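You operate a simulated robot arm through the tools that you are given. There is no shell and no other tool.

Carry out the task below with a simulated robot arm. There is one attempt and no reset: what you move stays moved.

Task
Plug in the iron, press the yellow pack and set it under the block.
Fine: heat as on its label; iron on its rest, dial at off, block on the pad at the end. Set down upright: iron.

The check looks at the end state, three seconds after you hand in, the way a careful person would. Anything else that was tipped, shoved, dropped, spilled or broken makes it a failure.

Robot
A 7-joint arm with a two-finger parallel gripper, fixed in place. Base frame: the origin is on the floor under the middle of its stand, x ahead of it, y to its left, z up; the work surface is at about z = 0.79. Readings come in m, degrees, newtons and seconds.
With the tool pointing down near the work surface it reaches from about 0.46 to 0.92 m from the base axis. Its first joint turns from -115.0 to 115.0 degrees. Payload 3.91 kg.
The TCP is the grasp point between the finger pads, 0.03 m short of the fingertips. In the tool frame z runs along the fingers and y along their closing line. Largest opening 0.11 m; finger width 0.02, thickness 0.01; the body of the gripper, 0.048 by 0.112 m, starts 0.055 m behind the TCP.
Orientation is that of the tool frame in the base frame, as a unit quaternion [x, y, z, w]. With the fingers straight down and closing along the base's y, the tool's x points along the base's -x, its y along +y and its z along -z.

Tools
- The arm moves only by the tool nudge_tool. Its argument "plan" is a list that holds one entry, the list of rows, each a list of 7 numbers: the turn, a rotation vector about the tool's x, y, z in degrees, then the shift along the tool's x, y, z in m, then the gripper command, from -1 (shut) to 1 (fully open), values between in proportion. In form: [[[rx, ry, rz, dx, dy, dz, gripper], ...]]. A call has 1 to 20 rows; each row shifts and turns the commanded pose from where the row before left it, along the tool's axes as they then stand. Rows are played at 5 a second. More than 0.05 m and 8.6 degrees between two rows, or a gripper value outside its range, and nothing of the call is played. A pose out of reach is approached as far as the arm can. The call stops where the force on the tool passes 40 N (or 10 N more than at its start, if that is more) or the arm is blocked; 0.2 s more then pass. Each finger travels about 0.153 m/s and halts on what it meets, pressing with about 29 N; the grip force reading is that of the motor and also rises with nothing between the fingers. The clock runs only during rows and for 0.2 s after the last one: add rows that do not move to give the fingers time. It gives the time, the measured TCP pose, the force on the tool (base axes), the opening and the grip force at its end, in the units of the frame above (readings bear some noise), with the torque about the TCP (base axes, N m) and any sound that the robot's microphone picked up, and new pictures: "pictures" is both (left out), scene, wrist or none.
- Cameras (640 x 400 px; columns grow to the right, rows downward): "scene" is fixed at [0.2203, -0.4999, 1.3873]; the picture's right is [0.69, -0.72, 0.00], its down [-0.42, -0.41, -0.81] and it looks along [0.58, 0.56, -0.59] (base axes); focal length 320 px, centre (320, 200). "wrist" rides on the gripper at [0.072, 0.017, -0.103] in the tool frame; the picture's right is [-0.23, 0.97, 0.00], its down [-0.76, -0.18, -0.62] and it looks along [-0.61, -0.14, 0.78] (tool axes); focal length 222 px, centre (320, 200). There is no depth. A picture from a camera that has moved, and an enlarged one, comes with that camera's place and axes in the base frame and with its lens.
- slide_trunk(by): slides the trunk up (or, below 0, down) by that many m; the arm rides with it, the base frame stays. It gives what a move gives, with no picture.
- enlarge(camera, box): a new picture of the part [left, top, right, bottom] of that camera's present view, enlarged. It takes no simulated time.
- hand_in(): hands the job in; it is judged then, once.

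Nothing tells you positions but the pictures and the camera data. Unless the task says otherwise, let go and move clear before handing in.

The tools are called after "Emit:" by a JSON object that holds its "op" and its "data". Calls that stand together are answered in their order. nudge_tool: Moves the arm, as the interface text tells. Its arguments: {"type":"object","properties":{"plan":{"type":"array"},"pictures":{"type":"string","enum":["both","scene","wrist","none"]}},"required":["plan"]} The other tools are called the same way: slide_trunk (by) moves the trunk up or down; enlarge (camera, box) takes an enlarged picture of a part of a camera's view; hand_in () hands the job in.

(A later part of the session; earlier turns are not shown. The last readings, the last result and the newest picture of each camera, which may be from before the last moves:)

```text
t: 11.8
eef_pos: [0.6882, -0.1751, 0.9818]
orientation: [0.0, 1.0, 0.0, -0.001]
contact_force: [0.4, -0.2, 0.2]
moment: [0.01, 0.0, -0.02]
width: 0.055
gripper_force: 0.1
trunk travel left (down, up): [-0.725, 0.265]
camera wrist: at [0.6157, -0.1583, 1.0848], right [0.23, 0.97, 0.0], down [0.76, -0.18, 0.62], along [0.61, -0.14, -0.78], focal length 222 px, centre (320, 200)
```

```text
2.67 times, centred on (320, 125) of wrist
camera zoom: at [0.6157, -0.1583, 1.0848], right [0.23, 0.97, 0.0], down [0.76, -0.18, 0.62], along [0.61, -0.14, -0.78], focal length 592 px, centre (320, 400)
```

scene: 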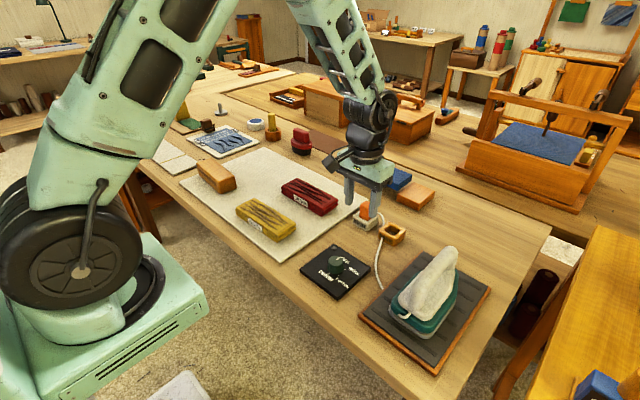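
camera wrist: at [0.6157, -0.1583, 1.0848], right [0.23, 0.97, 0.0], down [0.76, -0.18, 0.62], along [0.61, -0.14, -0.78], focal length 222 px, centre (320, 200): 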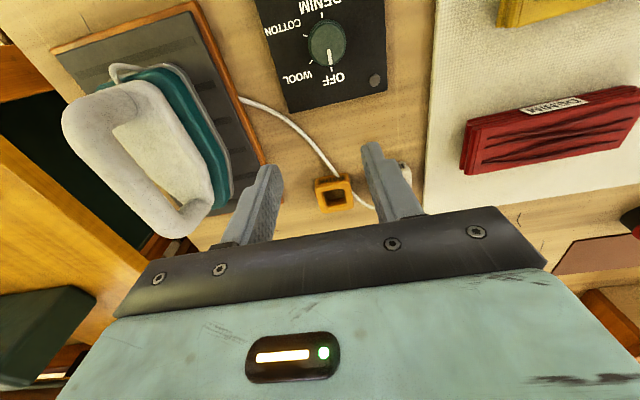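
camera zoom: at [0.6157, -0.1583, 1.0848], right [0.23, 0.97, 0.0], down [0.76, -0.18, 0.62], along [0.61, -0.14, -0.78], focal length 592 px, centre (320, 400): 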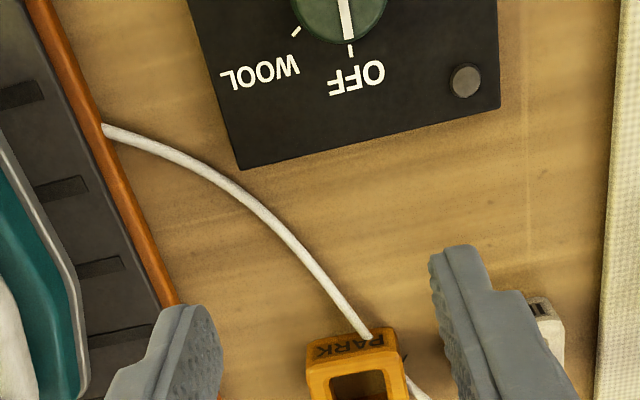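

The plug sits in the IRON socket on its own. Now I'll go over the dial to measure the angles.

Emit:
{"op": "nudge_tool", "data": {"plan": [[[0, 0, 0, 0.02, 0.008, 0.0, 0.3], [0, 0, 0, 0.02, 0.008, 0.0, 0.3], [0, 0, 0, 0.017, 0.005, 0.02, 0.3], [0, 0, 0, 0, 0, 0.01, 0.3], [0, 0, 0, 0, 0, 0, 0.3]]]}}

Emit:
{"op": "enlarge", "data": {"camera": "wrist", "box": [220, 50, 420, 200]}}

Emit:
{"op": "enlarge", "data": {"camera": "scene", "box": [295, 225, 375, 300]}}

```text
t: 13.0
eef_pos: [0.6315, -0.1535, 0.9523]
orientation: [-0.001, 1.0, -0.001, 0.0]
contact_force: [0.5, -0.7, -0.1]
moment: [0.03, 0.0, -0.03]
width: 0.0717
gripper_force: 0.1
trunk travel left (down, up): [-0.725, 0.265]
camera wrist: at [0.5586, -0.1366, 1.0545], right [0.23, 0.97, 0.0], down [0.76, -0.18, 0.62], along [0.61, -0.14, -0.78], focal length 222 px, centre (320, 200)
```

scene: 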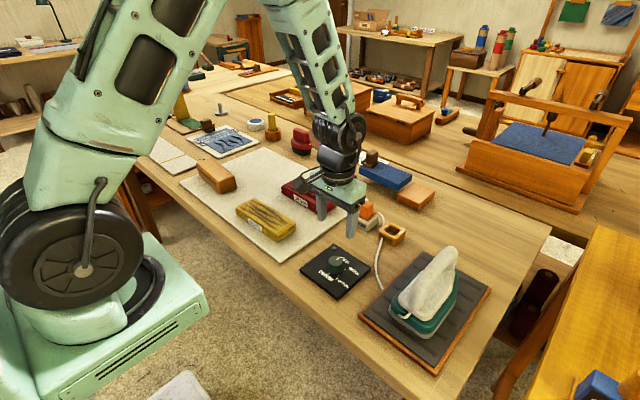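
wrist: 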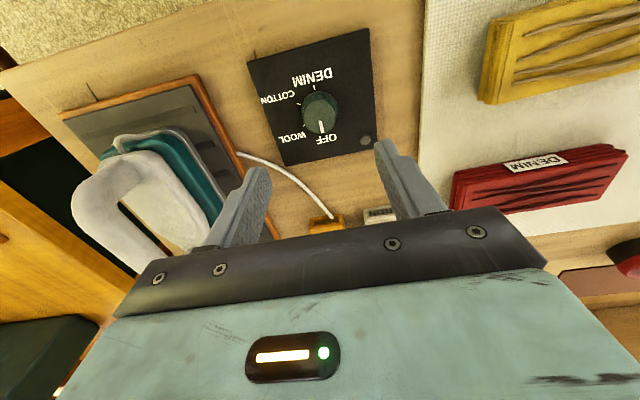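

```text
2.67 times, centred on (320, 125) of wrist
camera zoom: at [0.5586, -0.1366, 1.0545], right [0.23, 0.97, 0.0], down [0.76, -0.18, 0.62], along [0.61, -0.14, -0.78], focal length 592 px, centre (320, 400)
```

zoom: 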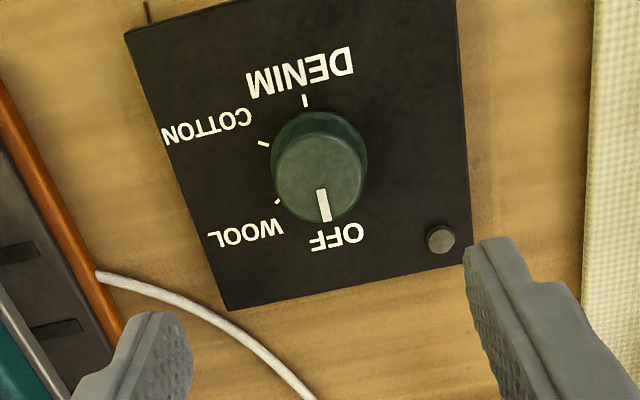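

```text
5.33 times, centred on (335, 262) of scene
camera zoom: at [0.2203, -0.4999, 1.3873], right [0.69, -0.72, 0.0], down [-0.42, -0.41, -0.81], along [0.58, 0.56, -0.59], focal length 1710 px, centre (240, -133)
```

zoom: 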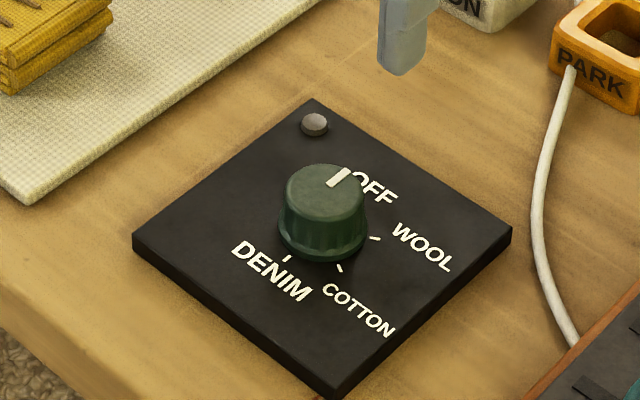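

Dial measured: knob near (0.630, -0.154), OFF points +x, and the marks step about 60° clockwise to WOOL. I'll come down nearer and check centring.

Emit:
{"op": "nudge_tool", "data": {"plan": [[[0, 0, 0, 0.0015, -0.0005, 0.03, 0.3], [0, 0, 0, 0, 0, 0.03, 0.3], [0, 0, 0, 0, 0, 0, 0.3]]]}}

Emit:
{"op": "enlarge", "data": {"camera": "wrist", "box": [220, 50, 420, 200]}}

Emit:
{"op": "enlarge", "data": {"camera": "scene", "box": [295, 215, 375, 290]}}

```text
t: 13.8
eef_pos: [0.6301, -0.1556, 0.8903]
orientation: [0.0, 1.0, 0.0, 0.001]
contact_force: [-0.9, -0.1, 0.6]
moment: [0.01, 0.03, 0.0]
width: 0.0715
gripper_force: 0.0
trunk travel left (down, up): [-0.725, 0.265]
camera wrist: at [0.558, -0.138, 0.9945], right [0.23, 0.97, 0.0], down [0.76, -0.18, 0.62], along [0.61, -0.14, -0.78], focal length 222 px, centre (320, 200)
```

scene: 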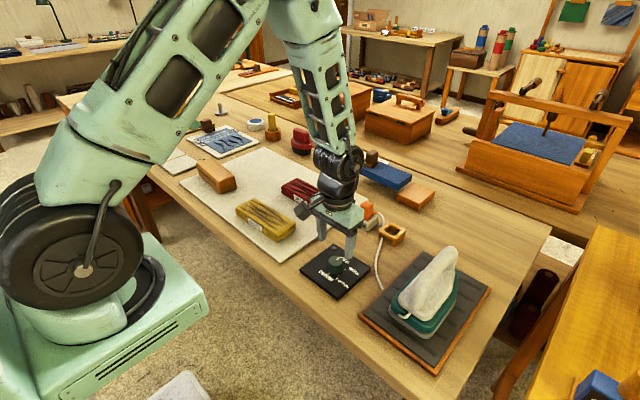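
wrist: 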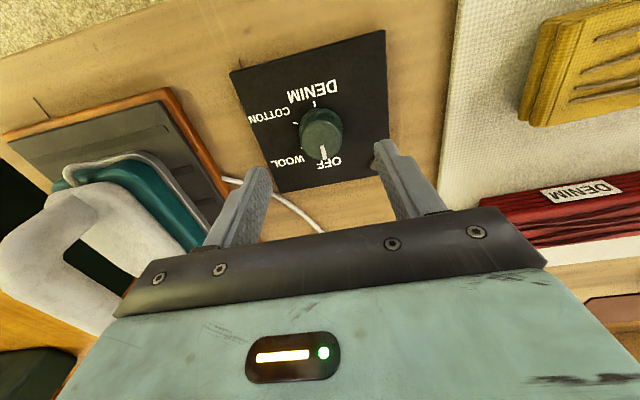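

```text
2.67 times, centred on (320, 125) of wrist
camera zoom: at [0.558, -0.138, 0.9945], right [0.23, 0.97, 0.0], down [0.76, -0.18, 0.62], along [0.61, -0.14, -0.78], focal length 592 px, centre (320, 400)
```

zoom: 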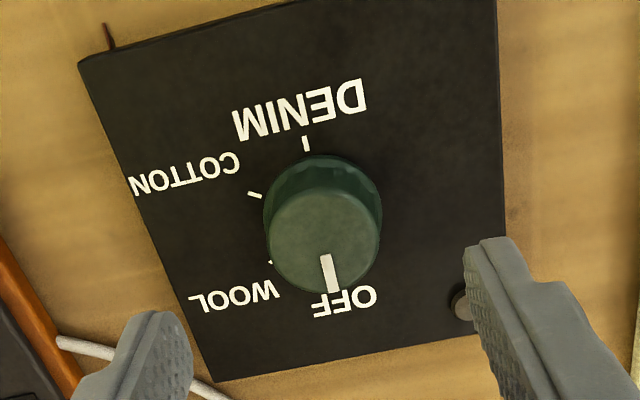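

```text
5.33 times, centred on (335, 252) of scene
camera zoom: at [0.2203, -0.4999, 1.3873], right [0.69, -0.72, 0.0], down [-0.42, -0.41, -0.81], along [0.58, 0.56, -0.59], focal length 1710 px, centre (240, -80)
```

zoom: 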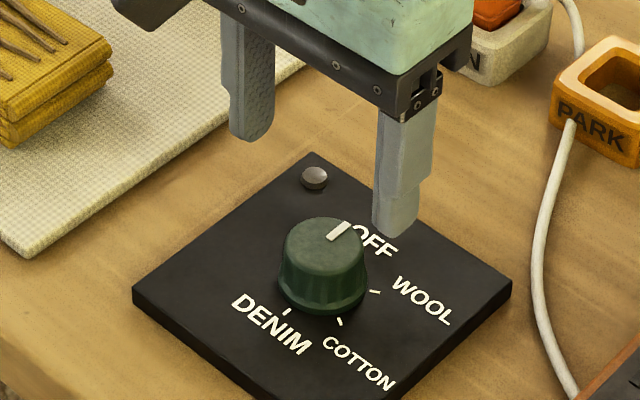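

Knob centre is about (0.630, -0.1535). I'll descend around it, stop just above the plate, and close.

Emit:
{"op": "nudge_tool", "data": {"plan": [[[0, 0, 0, 0, 0.002, 0.02, 0.2], [0, 0, 0, 0, 0, 0.02, 0.1], [0, 0, 0, 0, 0, 0.013, 0.0], [0, 0, 0, 0, 0, 0, 0.0]]]}}

Emit:
{"op": "enlarge", "data": {"camera": "wrist", "box": [220, 80, 420, 230]}}

Emit:
{"op": "enlarge", "data": {"camera": "scene", "box": [295, 215, 375, 290]}}

```text
t: 14.8
eef_pos: [0.631, -0.153, 0.8384]
orientation: [0.0, 1.0, 0.0, 0.001]
contact_force: [0.3, -0.5, -0.1]
moment: [0.01, 0.0, -0.02]
width: 0.055
gripper_force: 0.0
trunk travel left (down, up): [-0.725, 0.265]
camera wrist: at [0.5584, -0.1357, 0.9422], right [0.23, 0.97, 0.0], down [0.76, -0.18, 0.62], along [0.61, -0.14, -0.78], focal length 222 px, centre (320, 200)
```

scene: 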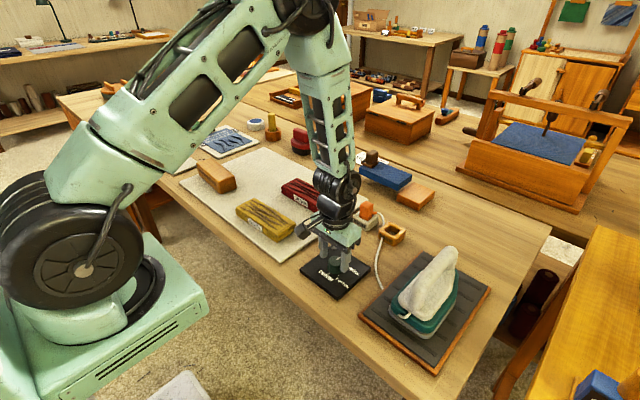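
wrist: 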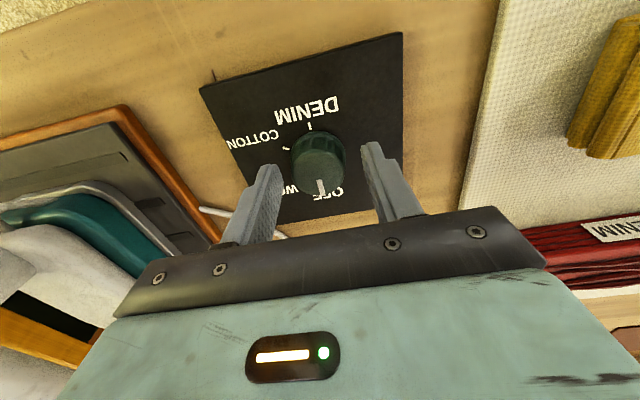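

```text
2.67 times, centred on (320, 155) of wrist
camera zoom: at [0.5584, -0.1357, 0.9422], right [0.23, 0.97, 0.0], down [0.76, -0.18, 0.62], along [0.61, -0.14, -0.78], focal length 592 px, centre (320, 320)
```

zoom: 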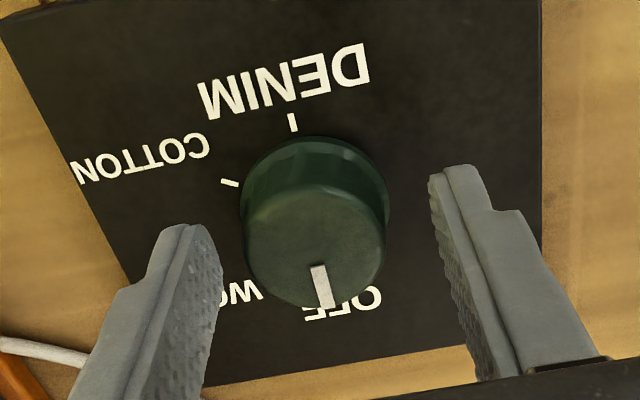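

```text
5.33 times, centred on (335, 252) of scene
camera zoom: at [0.2203, -0.4999, 1.3873], right [0.69, -0.72, 0.0], down [-0.42, -0.41, -0.81], along [0.58, 0.56, -0.59], focal length 1710 px, centre (240, -80)
```

zoom: 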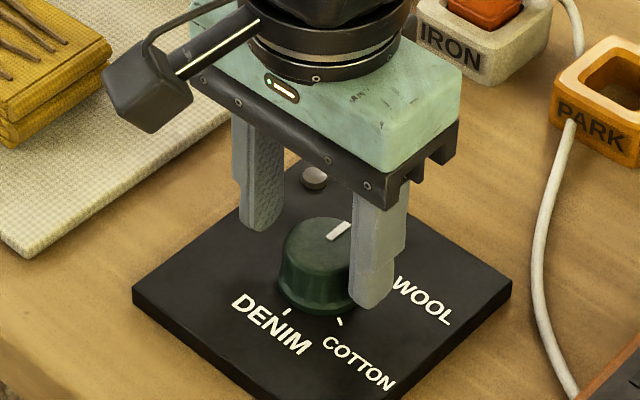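

Well placed; I'll centre by a couple of millimetres, grip the knob and turn it 60° clockwise toward WOOL.

Emit:
{"op": "nudge_tool", "data": {"plan": [[[0, 0, 0, 0.001, -0.0015, 0.002, -0.2], [0, 0, 0, 0, 0, 0, -1], [0, 0, 0, 0, 0, 0, -1], [0, 0, 7.5, 0, 0, 0, -1], [0, 0, 7.5, 0, 0, 0, -1], [0, 0, 7.5, 0, 0, 0, -1], [0, 0, 7.5, 0, 0, 0, -1], [0, 0, 7.5, 0, 0, 0, -1], [0, 0, 7.5, 0, 0, 0, -1], [0, 0, 7.5, 0, 0, 0, -1], [0, 0, 7.5, 0, 0, 0, -1], [0, 0, 0, 0, 0, 0, -1]]]}}

Emit:
{"op": "enlarge", "data": {"camera": "scene", "box": [295, 215, 375, 290]}}

Emit:
{"op": "enlarge", "data": {"camera": "wrist", "box": [220, 80, 420, 230]}}

```text
t: 17.4
eef_pos: [0.632, -0.1507, 0.8374]
orientation: [0.499, 0.866, 0.002, 0.001]
contact_force: [25.4, 24.4, 11.7]
moment: [0.97, -0.8, 0.16]
width: 0.0361
gripper_force: 44.9
trunk travel left (down, up): [-0.725, 0.265]
camera wrist: at [0.61, -0.08, 0.9406], right [0.96, 0.29, 0.0], down [0.23, -0.75, 0.62], along [0.19, -0.6, -0.78], focal length 222 px, centre (320, 200)
```

scene: 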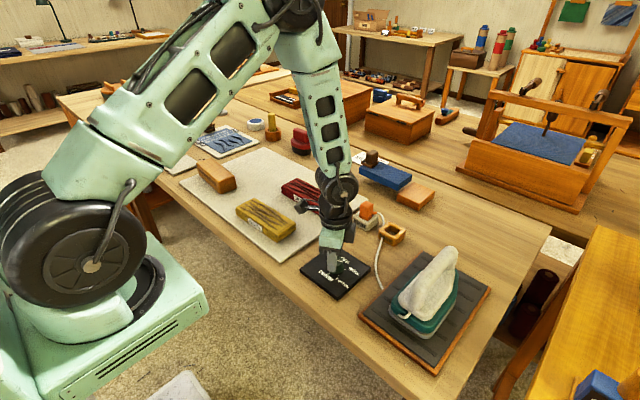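
wrist: 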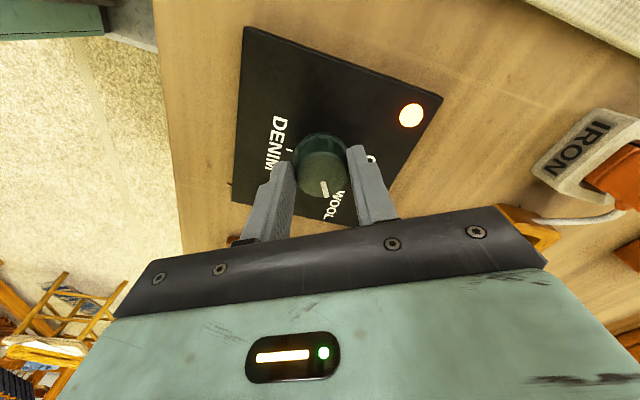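

```text
5.33 times, centred on (335, 252) of scene
camera zoom: at [0.2203, -0.4999, 1.3873], right [0.69, -0.72, 0.0], down [-0.42, -0.41, -0.81], along [0.58, 0.56, -0.59], focal length 1710 px, centre (240, -80)
```

zoom: 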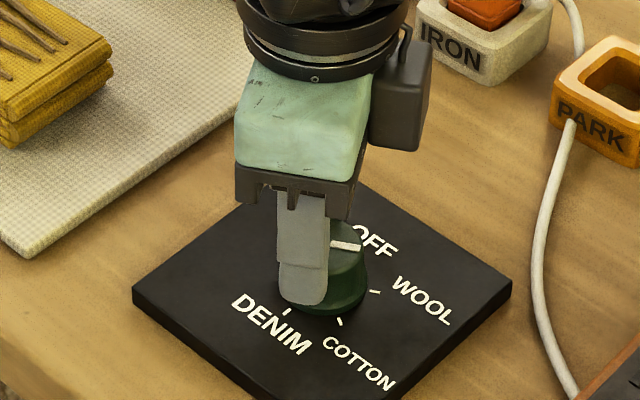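

```text
2.67 times, centred on (320, 155) of wrist
camera zoom: at [0.61, -0.08, 0.9406], right [0.96, 0.29, 0.0], down [0.23, -0.75, 0.62], along [0.19, -0.6, -0.78], focal length 592 px, centre (320, 320)
```

zoom: 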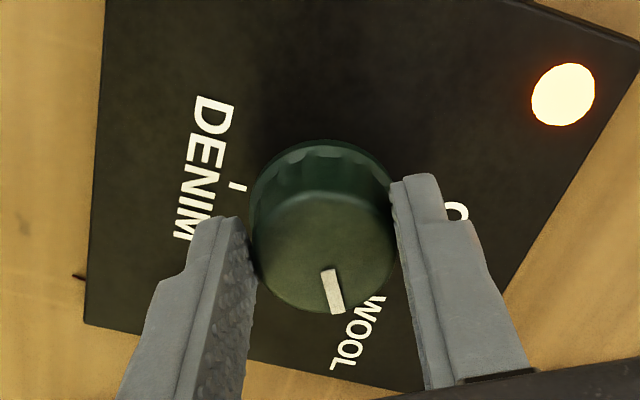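

The lamp lit up, and the pointer is near WOOL. I'll let go of the knob, rise straight up and check the pointer.

Emit:
{"op": "nudge_tool", "data": {"plan": [[[0, 0, 0, 0, 0, 0, -0.2], [0, 0, 0, 0, 0, 0, 0.2], [0, 0, 0, 0, 0, 0, 0.2], [0, 0, 0, 0, 0, -0.03, 0.2], [0, 0, 0, 0, 0, -0.04, 0.2], [0, 0, 0, 0, 0, -0.03, 0.2], [0, 0, 0, 0, 0, 0, 0.2]]]}}

Emit:
{"op": "enlarge", "data": {"camera": "scene", "box": [295, 225, 375, 300]}}

Emit:
{"op": "enlarge", "data": {"camera": "wrist", "box": [220, 50, 420, 200]}}

```text
t: 19.0
eef_pos: [0.6298, -0.1535, 0.9365]
orientation: [0.5, 0.866, -0.001, 0.0]
contact_force: [0.0, 0.3, -0.4]
moment: [0.03, -0.02, -0.01]
width: 0.0659
gripper_force: 0.1
trunk travel left (down, up): [-0.725, 0.265]
camera wrist: at [0.6083, -0.0827, 1.0389], right [0.96, 0.29, 0.0], down [0.23, -0.75, 0.62], along [0.18, -0.6, -0.78], focal length 222 px, centre (320, 200)
```

scene: 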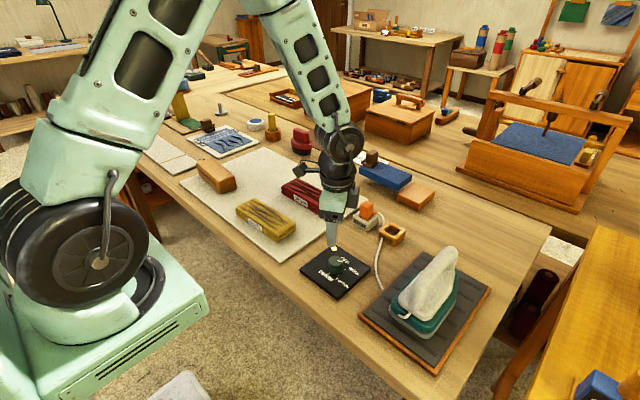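
wrist: 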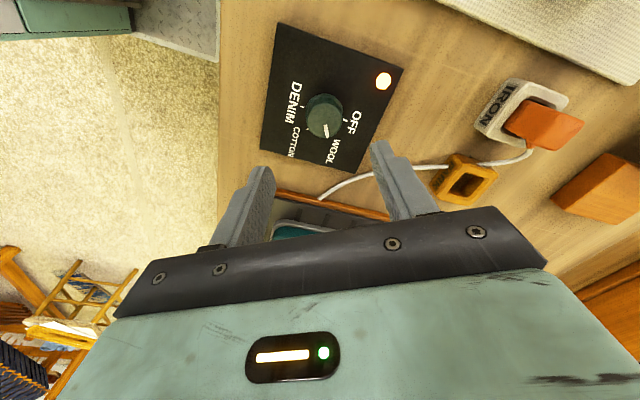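

```text
5.33 times, centred on (335, 262) of scene
camera zoom: at [0.2203, -0.4999, 1.3873], right [0.69, -0.72, 0.0], down [-0.42, -0.41, -0.81], along [0.58, 0.56, -0.59], focal length 1710 px, centre (240, -133)
```

zoom: 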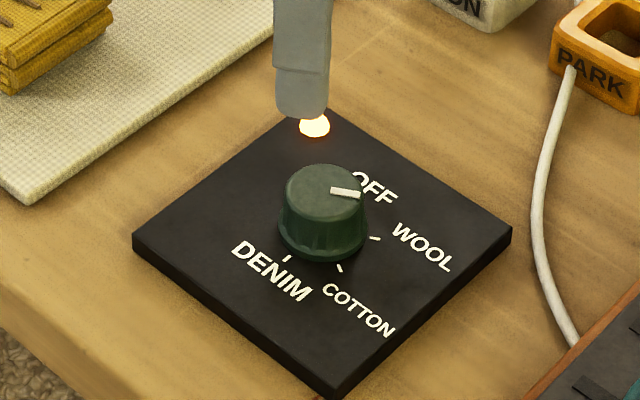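

```text
2.67 times, centred on (320, 125) of wrist
camera zoom: at [0.6083, -0.0827, 1.0389], right [0.96, 0.29, 0.0], down [0.23, -0.75, 0.62], along [0.18, -0.6, -0.78], focal length 592 px, centre (320, 400)
```

zoom: 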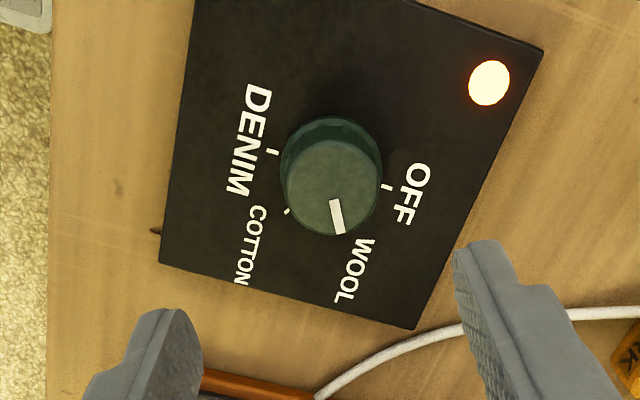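

The lamp is lit and the pointer looks close to the WOOL tick. I'll zoom in to check the angle precisely.

Emit:
{"op": "enlarge", "data": {"camera": "scene", "box": [315, 245, 355, 275]}}

Emit:
{"op": "enlarge", "data": {"camera": "wrist", "box": [280, 80, 380, 160]}}

```text
13.33 times, centred on (335, 260) of scene
camera zoom: at [0.2203, -0.4999, 1.3873], right [0.69, -0.72, 0.0], down [-0.42, -0.41, -0.81], along [0.58, 0.56, -0.59], focal length 4274 px, centre (120, -600)
```

zoom: 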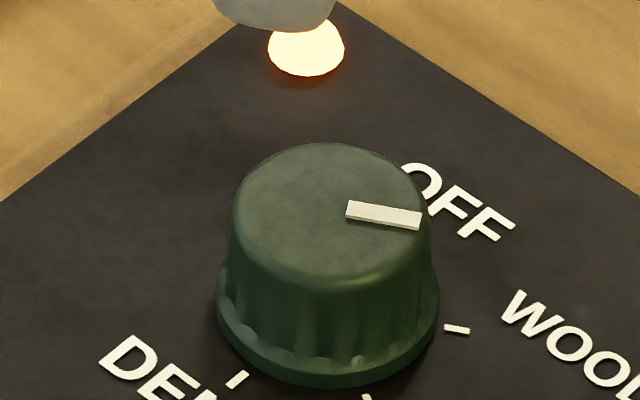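

```text
5.00 times, centred on (330, 120) of wrist
camera zoom: at [0.6083, -0.0827, 1.0389], right [0.96, 0.29, 0.0], down [0.23, -0.75, 0.62], along [0.18, -0.6, -0.78], focal length 1111 px, centre (270, 600)
```

zoom: 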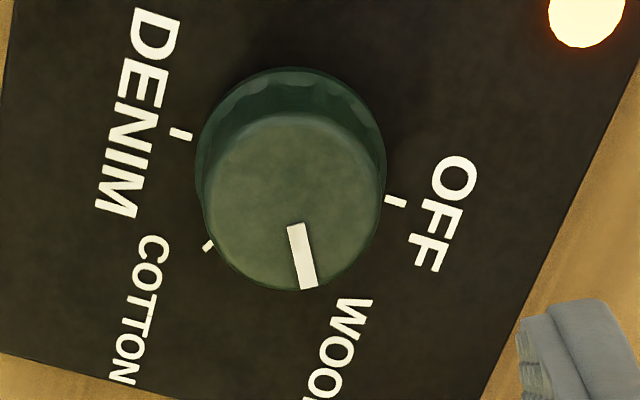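

The pointer is parallel with the WOOL tick – dial set. Now I'll rise, turn back to yaw 0 and move over the iron to measure its handle.

Emit:
{"op": "nudge_tool", "data": {"plan": [[[0, 0, -7.5, 0, 0, -0.02, 1], [0, 0, -7.5, 0, 0, -0.02, 1], [0, 0, -7.5, 0, 0, -0.02, 1], [0, 0, -7.5, 0, 0, -0.02, 1], [0, 0, -7.5, 0, 0, -0.02, 1], [0, 0, -7.5, 0, 0, -0.02, 1], [0, 0, -7.5, 0, 0, -0.02, 1], [0, 0, -7.5, 0, 0, -0.02, 1], [0, 0, 0, 0, -0.04, 0, 1], [0, 0, 0, 0, -0.04, 0, 1], [0, 0, 0, 0, -0.04, 0, 1], [0, 0, 0, -0.01, -0.04, 0, 1], [0, 0, 0, -0.015, -0.04, 0, 1], [0, 0, 0, 0, 0, 0, 1]]]}}

Emit:
{"op": "enlarge", "data": {"camera": "wrist", "box": [160, 0, 480, 200]}}

Emit:
{"op": "enlarge", "data": {"camera": "scene", "box": [350, 220, 510, 380]}}

```text
t: 22.0
eef_pos: [0.653, -0.3524, 1.0963]
orientation: [0.001, 1.0, 0.0, -0.001]
contact_force: [-0.1, 0.1, -0.1]
moment: [-0.01, 0.03, 0.0]
width: 0.1101
gripper_force: 0.2
trunk travel left (down, up): [-0.725, 0.265]
camera wrist: at [0.58, -0.3357, 1.2007], right [0.23, 0.97, 0.0], down [0.76, -0.18, 0.62], along [0.61, -0.14, -0.78], focal length 222 px, centre (320, 200)
```

scene: 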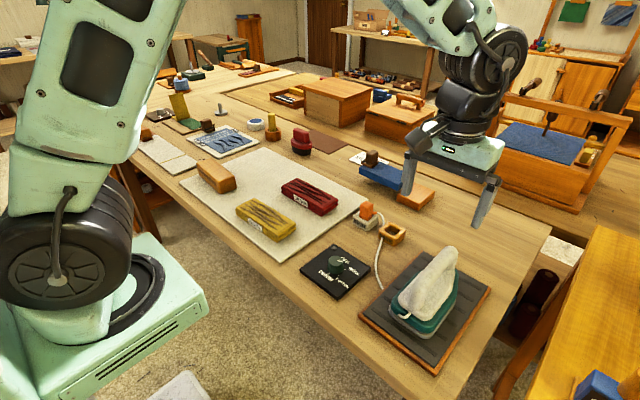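
wrist: 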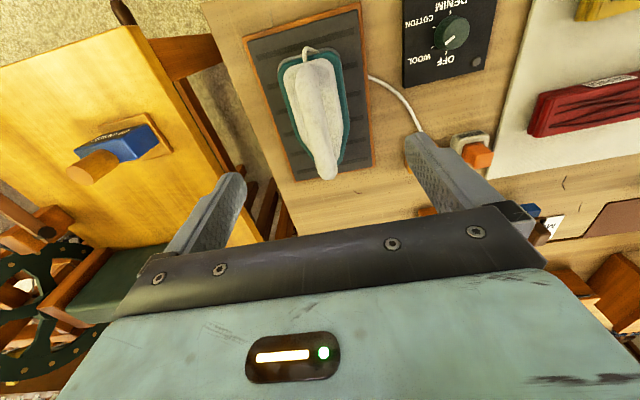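

```text
2.00 times, centred on (320, 100) of wrist
camera zoom: at [0.58, -0.3357, 1.2007], right [0.23, 0.97, 0.0], down [0.76, -0.18, 0.62], along [0.61, -0.14, -0.78], focal length 444 px, centre (320, 400)
```

zoom: 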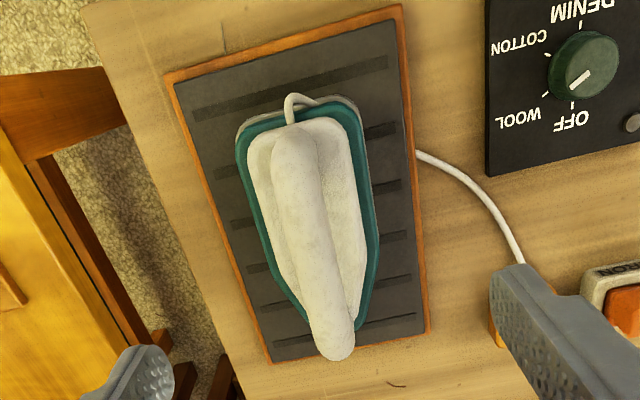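

```text
2.50 times, centred on (430, 300) of scene
camera zoom: at [0.2203, -0.4999, 1.3873], right [0.69, -0.72, 0.0], down [-0.42, -0.41, -0.81], along [0.58, 0.56, -0.59], focal length 801 px, centre (45, -50)
```

zoom: 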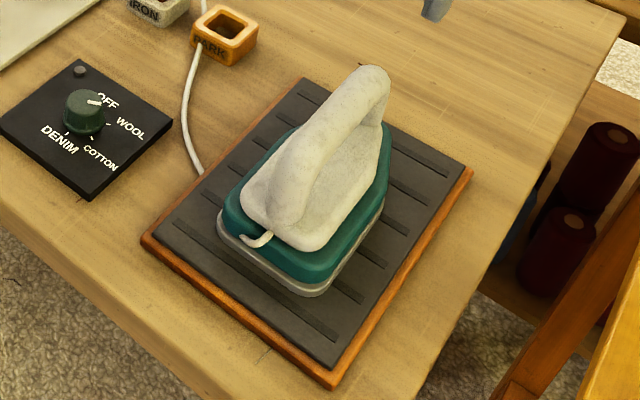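

The lamp seems to have gone dark while the dial still points to WOOL. I'll check that and measure the iron handle.

Emit:
{"op": "enlarge", "data": {"camera": "scene", "box": [295, 225, 375, 300]}}

Emit:
{"op": "enlarge", "data": {"camera": "wrist", "box": [265, 40, 385, 190]}}

```text
5.33 times, centred on (335, 262) of scene
camera zoom: at [0.2203, -0.4999, 1.3873], right [0.69, -0.72, 0.0], down [-0.42, -0.41, -0.81], along [0.58, 0.56, -0.59], focal length 1710 px, centre (240, -133)
```

zoom: 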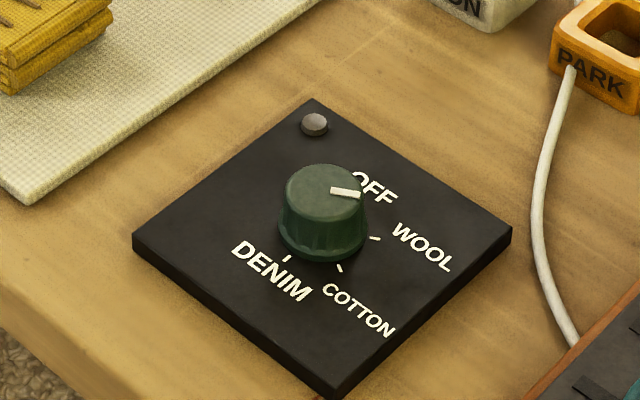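

```text
2.67 times, centred on (325, 115) of wrist
camera zoom: at [0.58, -0.3357, 1.2007], right [0.23, 0.97, 0.0], down [0.76, -0.18, 0.62], along [0.61, -0.14, -0.78], focal length 592 px, centre (307, 427)
```

zoom: 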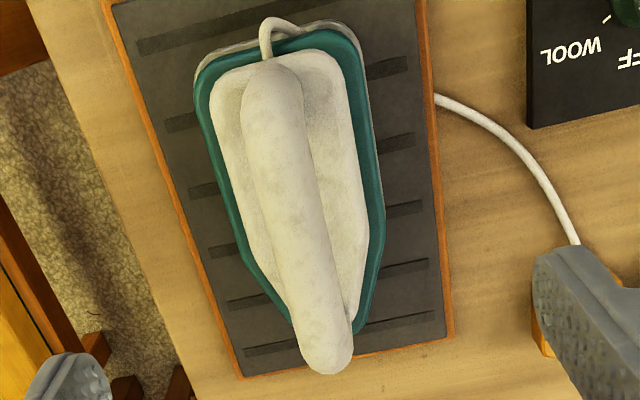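

The lamp went out with the dial still on WOOL, as an iron's heating lamp does once at heat. To judge the gap under the handle, I'll step aside for a low side view of the iron.

Emit:
{"op": "nudge_tool", "data": {"plan": [[[0, 0, 0, 0.0076, 0.0432, 0.0137, 1], [0, 0, 0, 0.0076, 0.0432, 0.0137, 1], [0, 0, 0, 0.0076, 0.0432, 0.0137, 1], [0, 0, 0, 0.0076, 0.0432, 0.0137, 1], [0, 0, 0, 0.0076, 0.0432, 0.0137, 1], [0, 0, 0, 0.0076, 0.0432, 0.0137, 1], [0, 0, 0, 0.0076, 0.0432, 0.0137, 1], [0, 0, 0, 0, 0, 0, 1]]]}}

Emit:
{"op": "enlarge", "data": {"camera": "wrist", "box": [0, 120, 240, 300]}}

Emit:
{"op": "enlarge", "data": {"camera": "scene", "box": [295, 225, 375, 300]}}

```text
t: 23.8
eef_pos: [0.6006, -0.0507, 1.0013]
orientation: [0.001, 1.0, -0.001, 0.001]
contact_force: [0.4, -0.6, 0.7]
moment: [0.01, 0.0, -0.02]
width: 0.11
gripper_force: 0.0
trunk travel left (down, up): [-0.725, 0.265]
camera wrist: at [0.5273, -0.0333, 1.1045], right [0.23, 0.97, 0.0], down [0.76, -0.18, 0.62], along [0.61, -0.14, -0.78], focal length 222 px, centre (320, 200)
```

scene: 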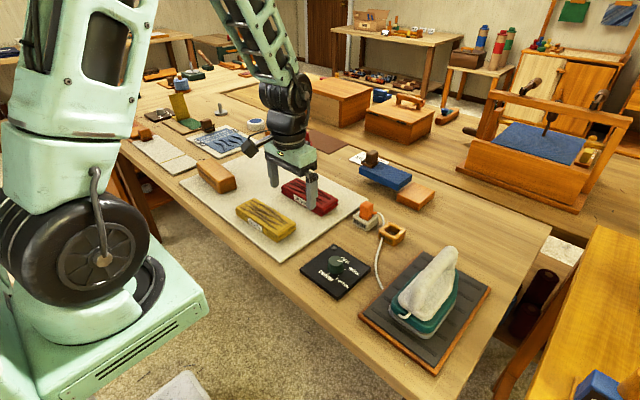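
wrist: 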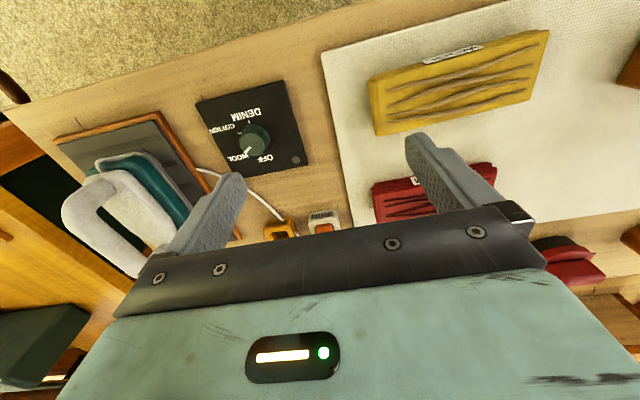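

```text
2.22 times, centred on (120, 210) of wrist
camera zoom: at [0.5273, -0.0333, 1.1045], right [0.23, 0.97, 0.0], down [0.76, -0.18, 0.62], along [0.61, -0.14, -0.78], focal length 494 px, centre (764, 178)
```

zoom: 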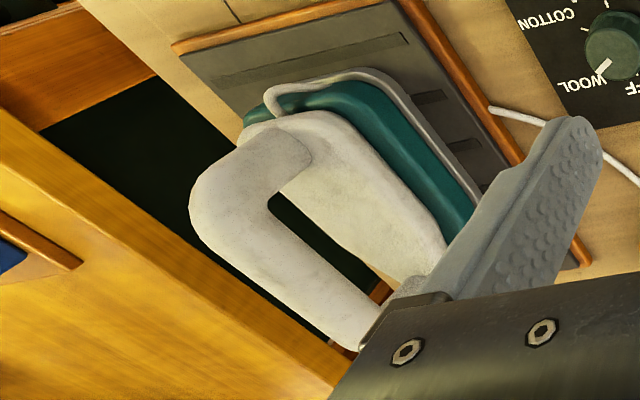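

```text
5.33 times, centred on (335, 262) of scene
camera zoom: at [0.2203, -0.4999, 1.3873], right [0.69, -0.72, 0.0], down [-0.42, -0.41, -0.81], along [0.58, 0.56, -0.59], focal length 1710 px, centre (240, -133)
```

zoom: 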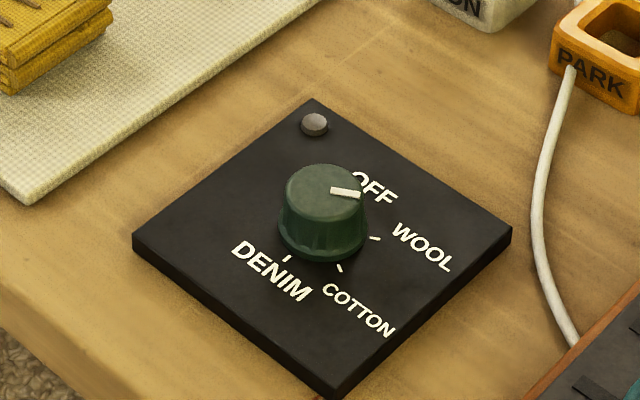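

Good side view: the handle bar spans about z 0.89–0.925 with a clear gap below. While here, I'll measure the yellow pack.

Emit:
{"op": "enlarge", "data": {"camera": "wrist", "box": [350, 10, 570, 150]}}

Emit:
{"op": "enlarge", "data": {"camera": "scene", "box": [220, 180, 320, 255]}}

```text
2.86 times, centred on (460, 80) of wrist
camera zoom: at [0.5273, -0.0333, 1.1045], right [0.23, 0.97, 0.0], down [0.76, -0.18, 0.62], along [0.61, -0.14, -0.78], focal length 635 px, centre (-80, 543)
```

zoom: 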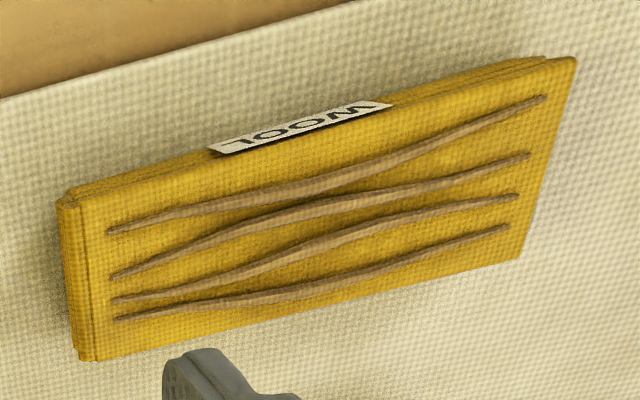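

```text
5.33 times, centred on (270, 218) of scene
camera zoom: at [0.2203, -0.4999, 1.3873], right [0.69, -0.72, 0.0], down [-0.42, -0.41, -0.81], along [0.58, 0.56, -0.59], focal length 1710 px, centre (587, 107)
```

zoom: 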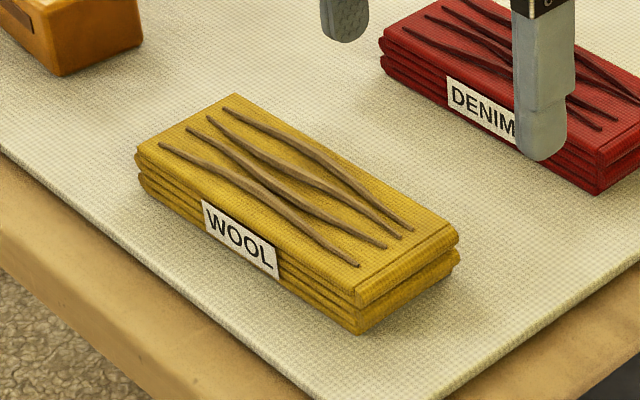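

Pack: centre about (0.625, 0.107), 0.18 long in y, 0.07 wide, top about z 0.82. Now over to the iron handle at about (0.688, -0.363).

Emit:
{"op": "nudge_tool", "data": {"plan": [[[0, 0, 0, -0.0109, -0.039, -0.0075, 0.8], [0, 0, 0, -0.0109, -0.039, -0.0075, 0.8], [0, 0, 0, -0.0109, -0.039, -0.0075, 0.8], [0, 0, 0, -0.0109, -0.039, -0.0075, 0.8], [0, 0, 0, -0.0109, -0.039, -0.0075, 0.8], [0, 0, 0, -0.0109, -0.039, -0.0075, 0.8], [0, 0, 0, -0.0109, -0.039, -0.0075, 0.8], [0, 0, 0, -0.0109, -0.039, -0.0075, 0.8], [0, 0, 0, 0, 0, 0.03, 0.8], [0, 0, 0, 0, 0, 0, 0.8]]]}}

Emit:
{"op": "enlarge", "data": {"camera": "wrist", "box": [200, 40, 440, 230]}}

Emit:
{"op": "enlarge", "data": {"camera": "scene", "box": [360, 190, 500, 370]}}

```text
t: 26.0
eef_pos: [0.6897, -0.3645, 1.0317]
orientation: [0.001, 1.0, 0.0, 0.0]
contact_force: [0.5, 0.0, -0.8]
moment: [0.01, 0.03, 0.02]
width: 0.099
gripper_force: 0.1
trunk travel left (down, up): [-0.725, 0.265]
camera wrist: at [0.6171, -0.3472, 1.134], right [0.23, 0.97, 0.0], down [0.76, -0.18, 0.62], along [0.61, -0.14, -0.78], focal length 222 px, centre (320, 200)
```

scene: 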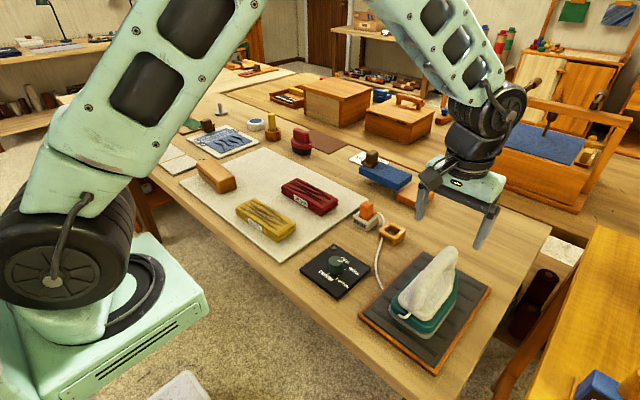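
wrist: 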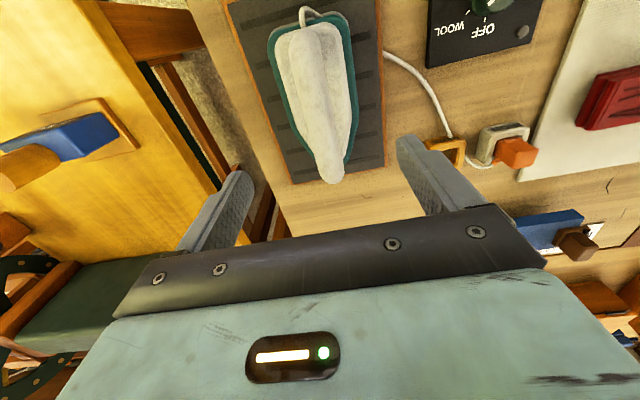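

```text
2.11 times, centred on (320, 135) of wrist
camera zoom: at [0.6171, -0.3472, 1.134], right [0.23, 0.97, 0.0], down [0.76, -0.18, 0.62], along [0.61, -0.14, -0.78], focal length 468 px, centre (320, 337)
```

zoom: 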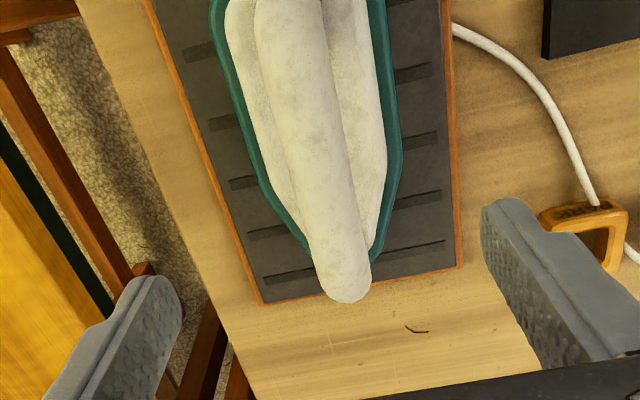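

```text
2.22 times, centred on (430, 280) of scene
camera zoom: at [0.2203, -0.4999, 1.3873], right [0.69, -0.72, 0.0], down [-0.42, -0.41, -0.81], along [0.58, 0.56, -0.59], focal length 712 px, centre (76, 22)
```

zoom: 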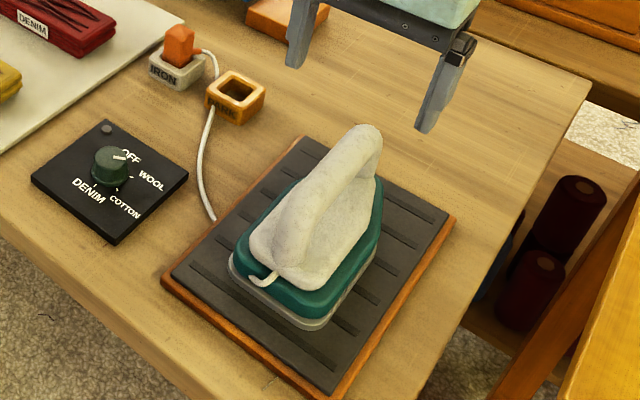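

The tool is centred over the handle (y = -0.3645). Descending around it with a check before closing.

Emit:
{"op": "nudge_tool", "data": {"plan": [[[0, 0, 0, 0.001, 0, 0.04, 0.7], [0, 0, 0, 0, 0, 0.04, 0.6], [0, 0, 0, 0, 0, 0.025, 0.6], [0, 0, 0, 0, 0, 0.012, 0.6], [0, 0, 0, 0, 0, 0, 0.6]]]}}

Emit:
{"op": "enlarge", "data": {"camera": "wrist", "box": [200, 60, 440, 230]}}

Emit:
{"op": "enlarge", "data": {"camera": "scene", "box": [360, 190, 500, 370]}}

```text
t: 27.2
eef_pos: [0.6891, -0.3629, 0.9143]
orientation: [0.0, 1.0, 0.0, 0.002]
contact_force: [1.3, 0.6, -0.1]
moment: [-0.04, 0.01, 0.03]
width: 0.088
gripper_force: 0.1
trunk travel left (down, up): [-0.725, 0.265]
camera wrist: at [0.6166, -0.3459, 1.0171], right [0.23, 0.97, 0.0], down [0.76, -0.18, 0.62], along [0.61, -0.14, -0.78], focal length 222 px, centre (320, 200)
```

scene: 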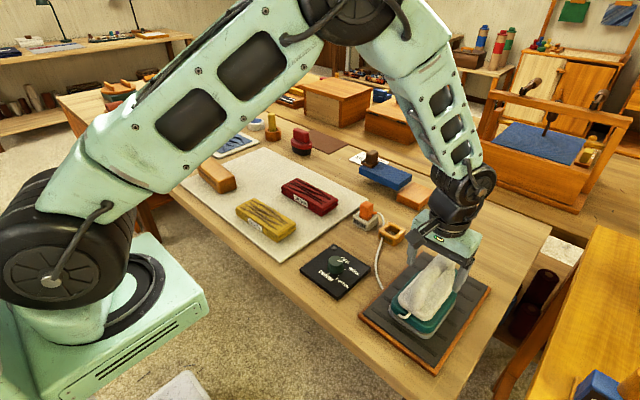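
wrist: 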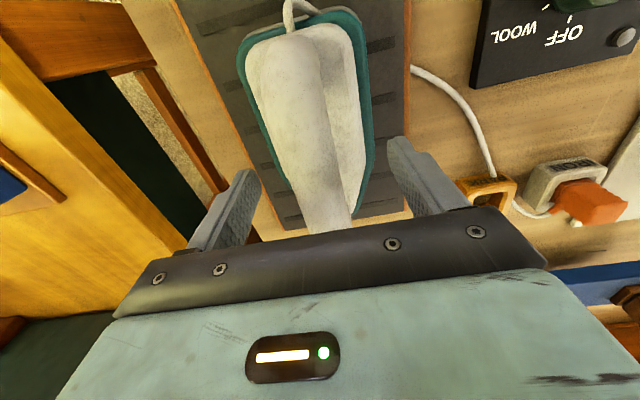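

```text
2.35 times, centred on (320, 145) of wrist
camera zoom: at [0.6166, -0.3459, 1.0171], right [0.23, 0.97, 0.0], down [0.76, -0.18, 0.62], along [0.61, -0.14, -0.78], focal length 523 px, centre (320, 329)
```

zoom: 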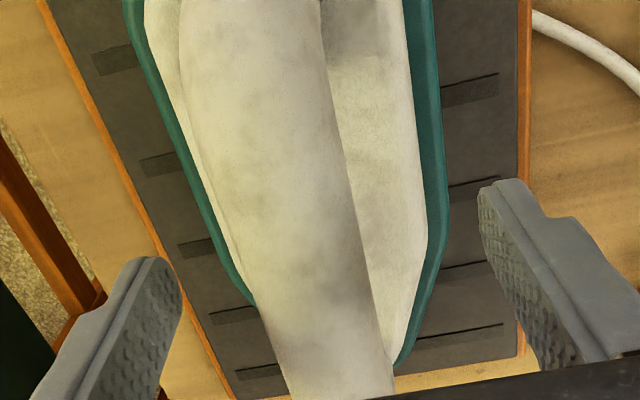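

```text
2.22 times, centred on (430, 280) of scene
camera zoom: at [0.2203, -0.4999, 1.3873], right [0.69, -0.72, 0.0], down [-0.42, -0.41, -0.81], along [0.58, 0.56, -0.59], focal length 712 px, centre (76, 22)
```

zoom: 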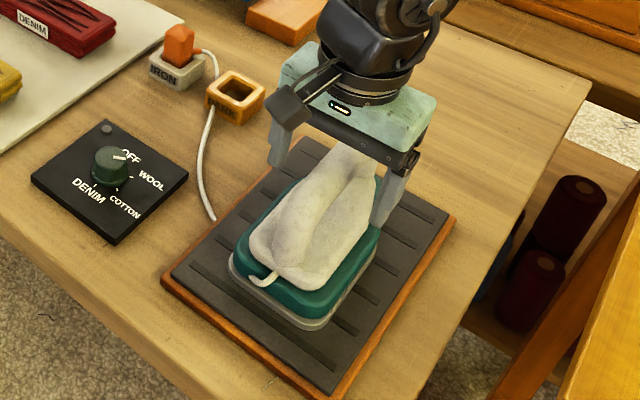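

Aligned. I'll close on the handle and lift a little to check the hold.

Emit:
{"op": "nudge_tool", "data": {"plan": [[[0, 0, 0, 0, 0, 0, 0.0], [0, 0, 0, 0, 0, 0, -1], [0, 0, 0, 0, 0, 0, -1], [0, 0, 0, 0, 0, 0, -1], [0, 0, 0, 0, 0, -0.005, -1], [0, 0, 0, 0, 0, -0.01, -1], [0, 0, 0, 0, 0, -0.015, -1], [0, 0, 0, 0, 0, 0, -1]]]}}

Emit:
{"op": "enlarge", "data": {"camera": "scene", "box": [360, 190, 500, 370]}}

```text
t: 29.0
eef_pos: [0.689, -0.3626, 0.9453]
orientation: [0.0, 1.0, 0.0, 0.0]
contact_force: [0.7, 0.2, -8.7]
moment: [0.0, 0.08, 0.0]
width: 0.0299
gripper_force: 29.1
trunk travel left (down, up): [-0.725, 0.265]
camera wrist: at [0.6167, -0.3464, 1.0477], right [0.23, 0.97, 0.0], down [0.76, -0.18, 0.62], along [0.61, -0.14, -0.78], focal length 222 px, centre (320, 200)
```

scene: 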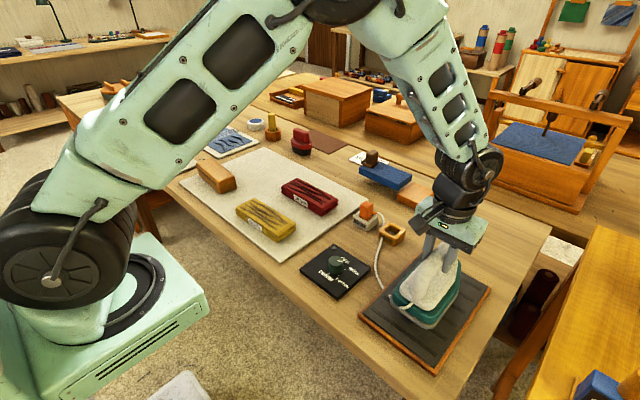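
wrist: 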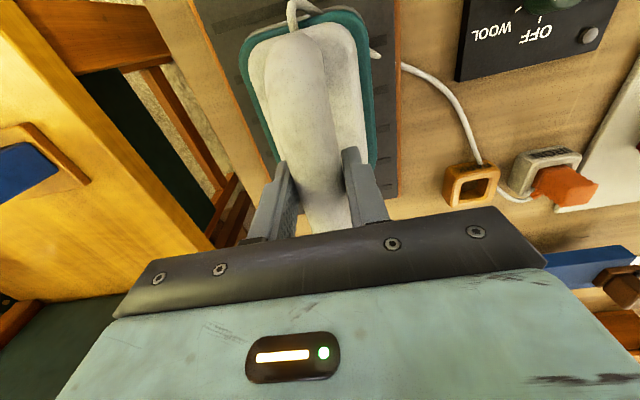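

```text
2.22 times, centred on (430, 280) of scene
camera zoom: at [0.2203, -0.4999, 1.3873], right [0.69, -0.72, 0.0], down [-0.42, -0.41, -0.81], along [0.58, 0.56, -0.59], focal length 712 px, centre (76, 22)
```

zoom: 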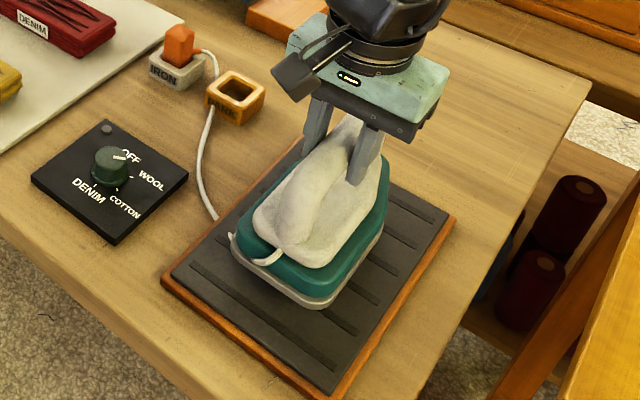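

The iron hangs level, about 0.9 kg, well balanced. I'll lift it high and carry it toward the pack.

Emit:
{"op": "nudge_tool", "data": {"plan": [[[0, 0, 0, 0, 0, -0.03, -1], [0, 0, 0, 0, 0, -0.03, -1], [0, 0, 0, 0, 0, -0.03, -1], [0, 0, 0, 0, 0, -0.03, -1], [0, 0, 0, 0.00533, 0.0377, 0, -1], [0, 0, 0, 0.00533, 0.0377, 0, -1], [0, 0, 0, 0.00533, 0.0377, 0, -1], [0, 0, 0, 0.00533, 0.0377, 0, -1], [0, 0, 0, 0.00533, 0.0377, 0, -1], [0, 0, 0, 0.00533, 0.0377, 0, -1], [0, 0, 0, 0.00533, 0.0377, 0, -1], [0, 0, 0, 0.00533, 0.0377, 0, -1], [0, 0, 0, 0.00533, 0.0377, 0, -1], [0, 0, 0, 0.00533, 0.0377, 0, -1], [0, 0, 0, 0.00533, 0.0377, 0, -1], [0, 0, 0, 0.00533, 0.0377, 0, -1], [0, 0, 0, 0, 0, 0, -1]]]}}

Emit:
{"op": "enlarge", "data": {"camera": "scene", "box": [300, 180, 480, 320]}}

```text
t: 32.6
eef_pos: [0.6253, 0.0906, 1.0653]
orientation: [0.0, 1.0, 0.0, 0.001]
contact_force: [0.6, 0.4, -8.7]
moment: [-0.01, 0.05, 0.01]
width: 0.0297
gripper_force: 28.8
trunk travel left (down, up): [-0.725, 0.265]
camera wrist: at [0.5521, 0.1068, 1.1686], right [0.23, 0.97, 0.0], down [0.76, -0.18, 0.62], along [0.61, -0.14, -0.78], focal length 222 px, centre (320, 200)
```

scene: 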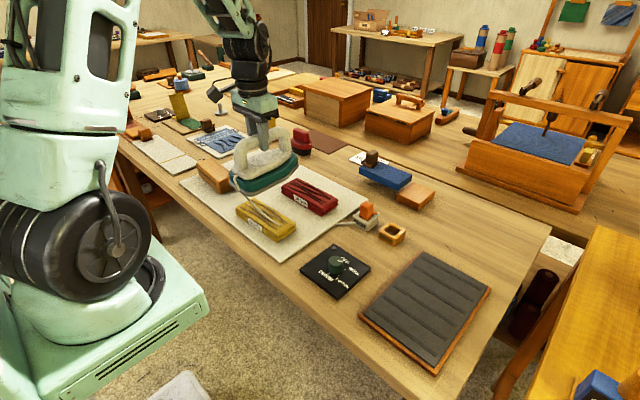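
wrist: 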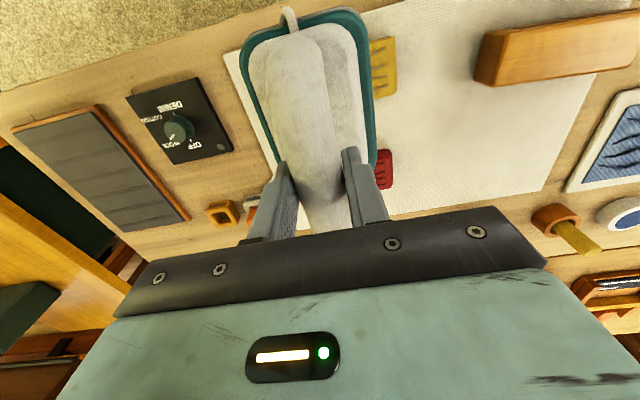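

```text
2.86 times, centred on (390, 250) of scene
camera zoom: at [0.2203, -0.4999, 1.3873], right [0.69, -0.72, 0.0], down [-0.42, -0.41, -0.81], along [0.58, 0.56, -0.59], focal length 916 px, centre (120, 57)
```

zoom: 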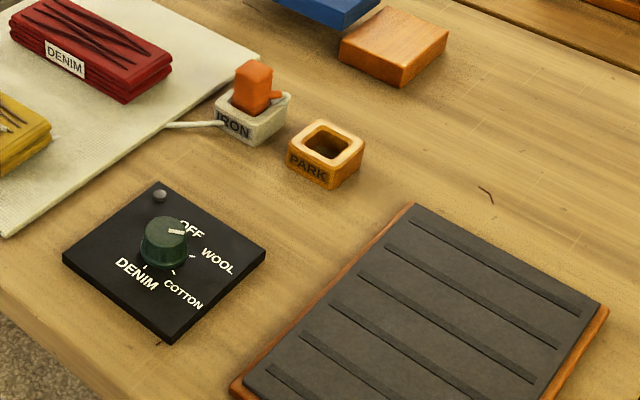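

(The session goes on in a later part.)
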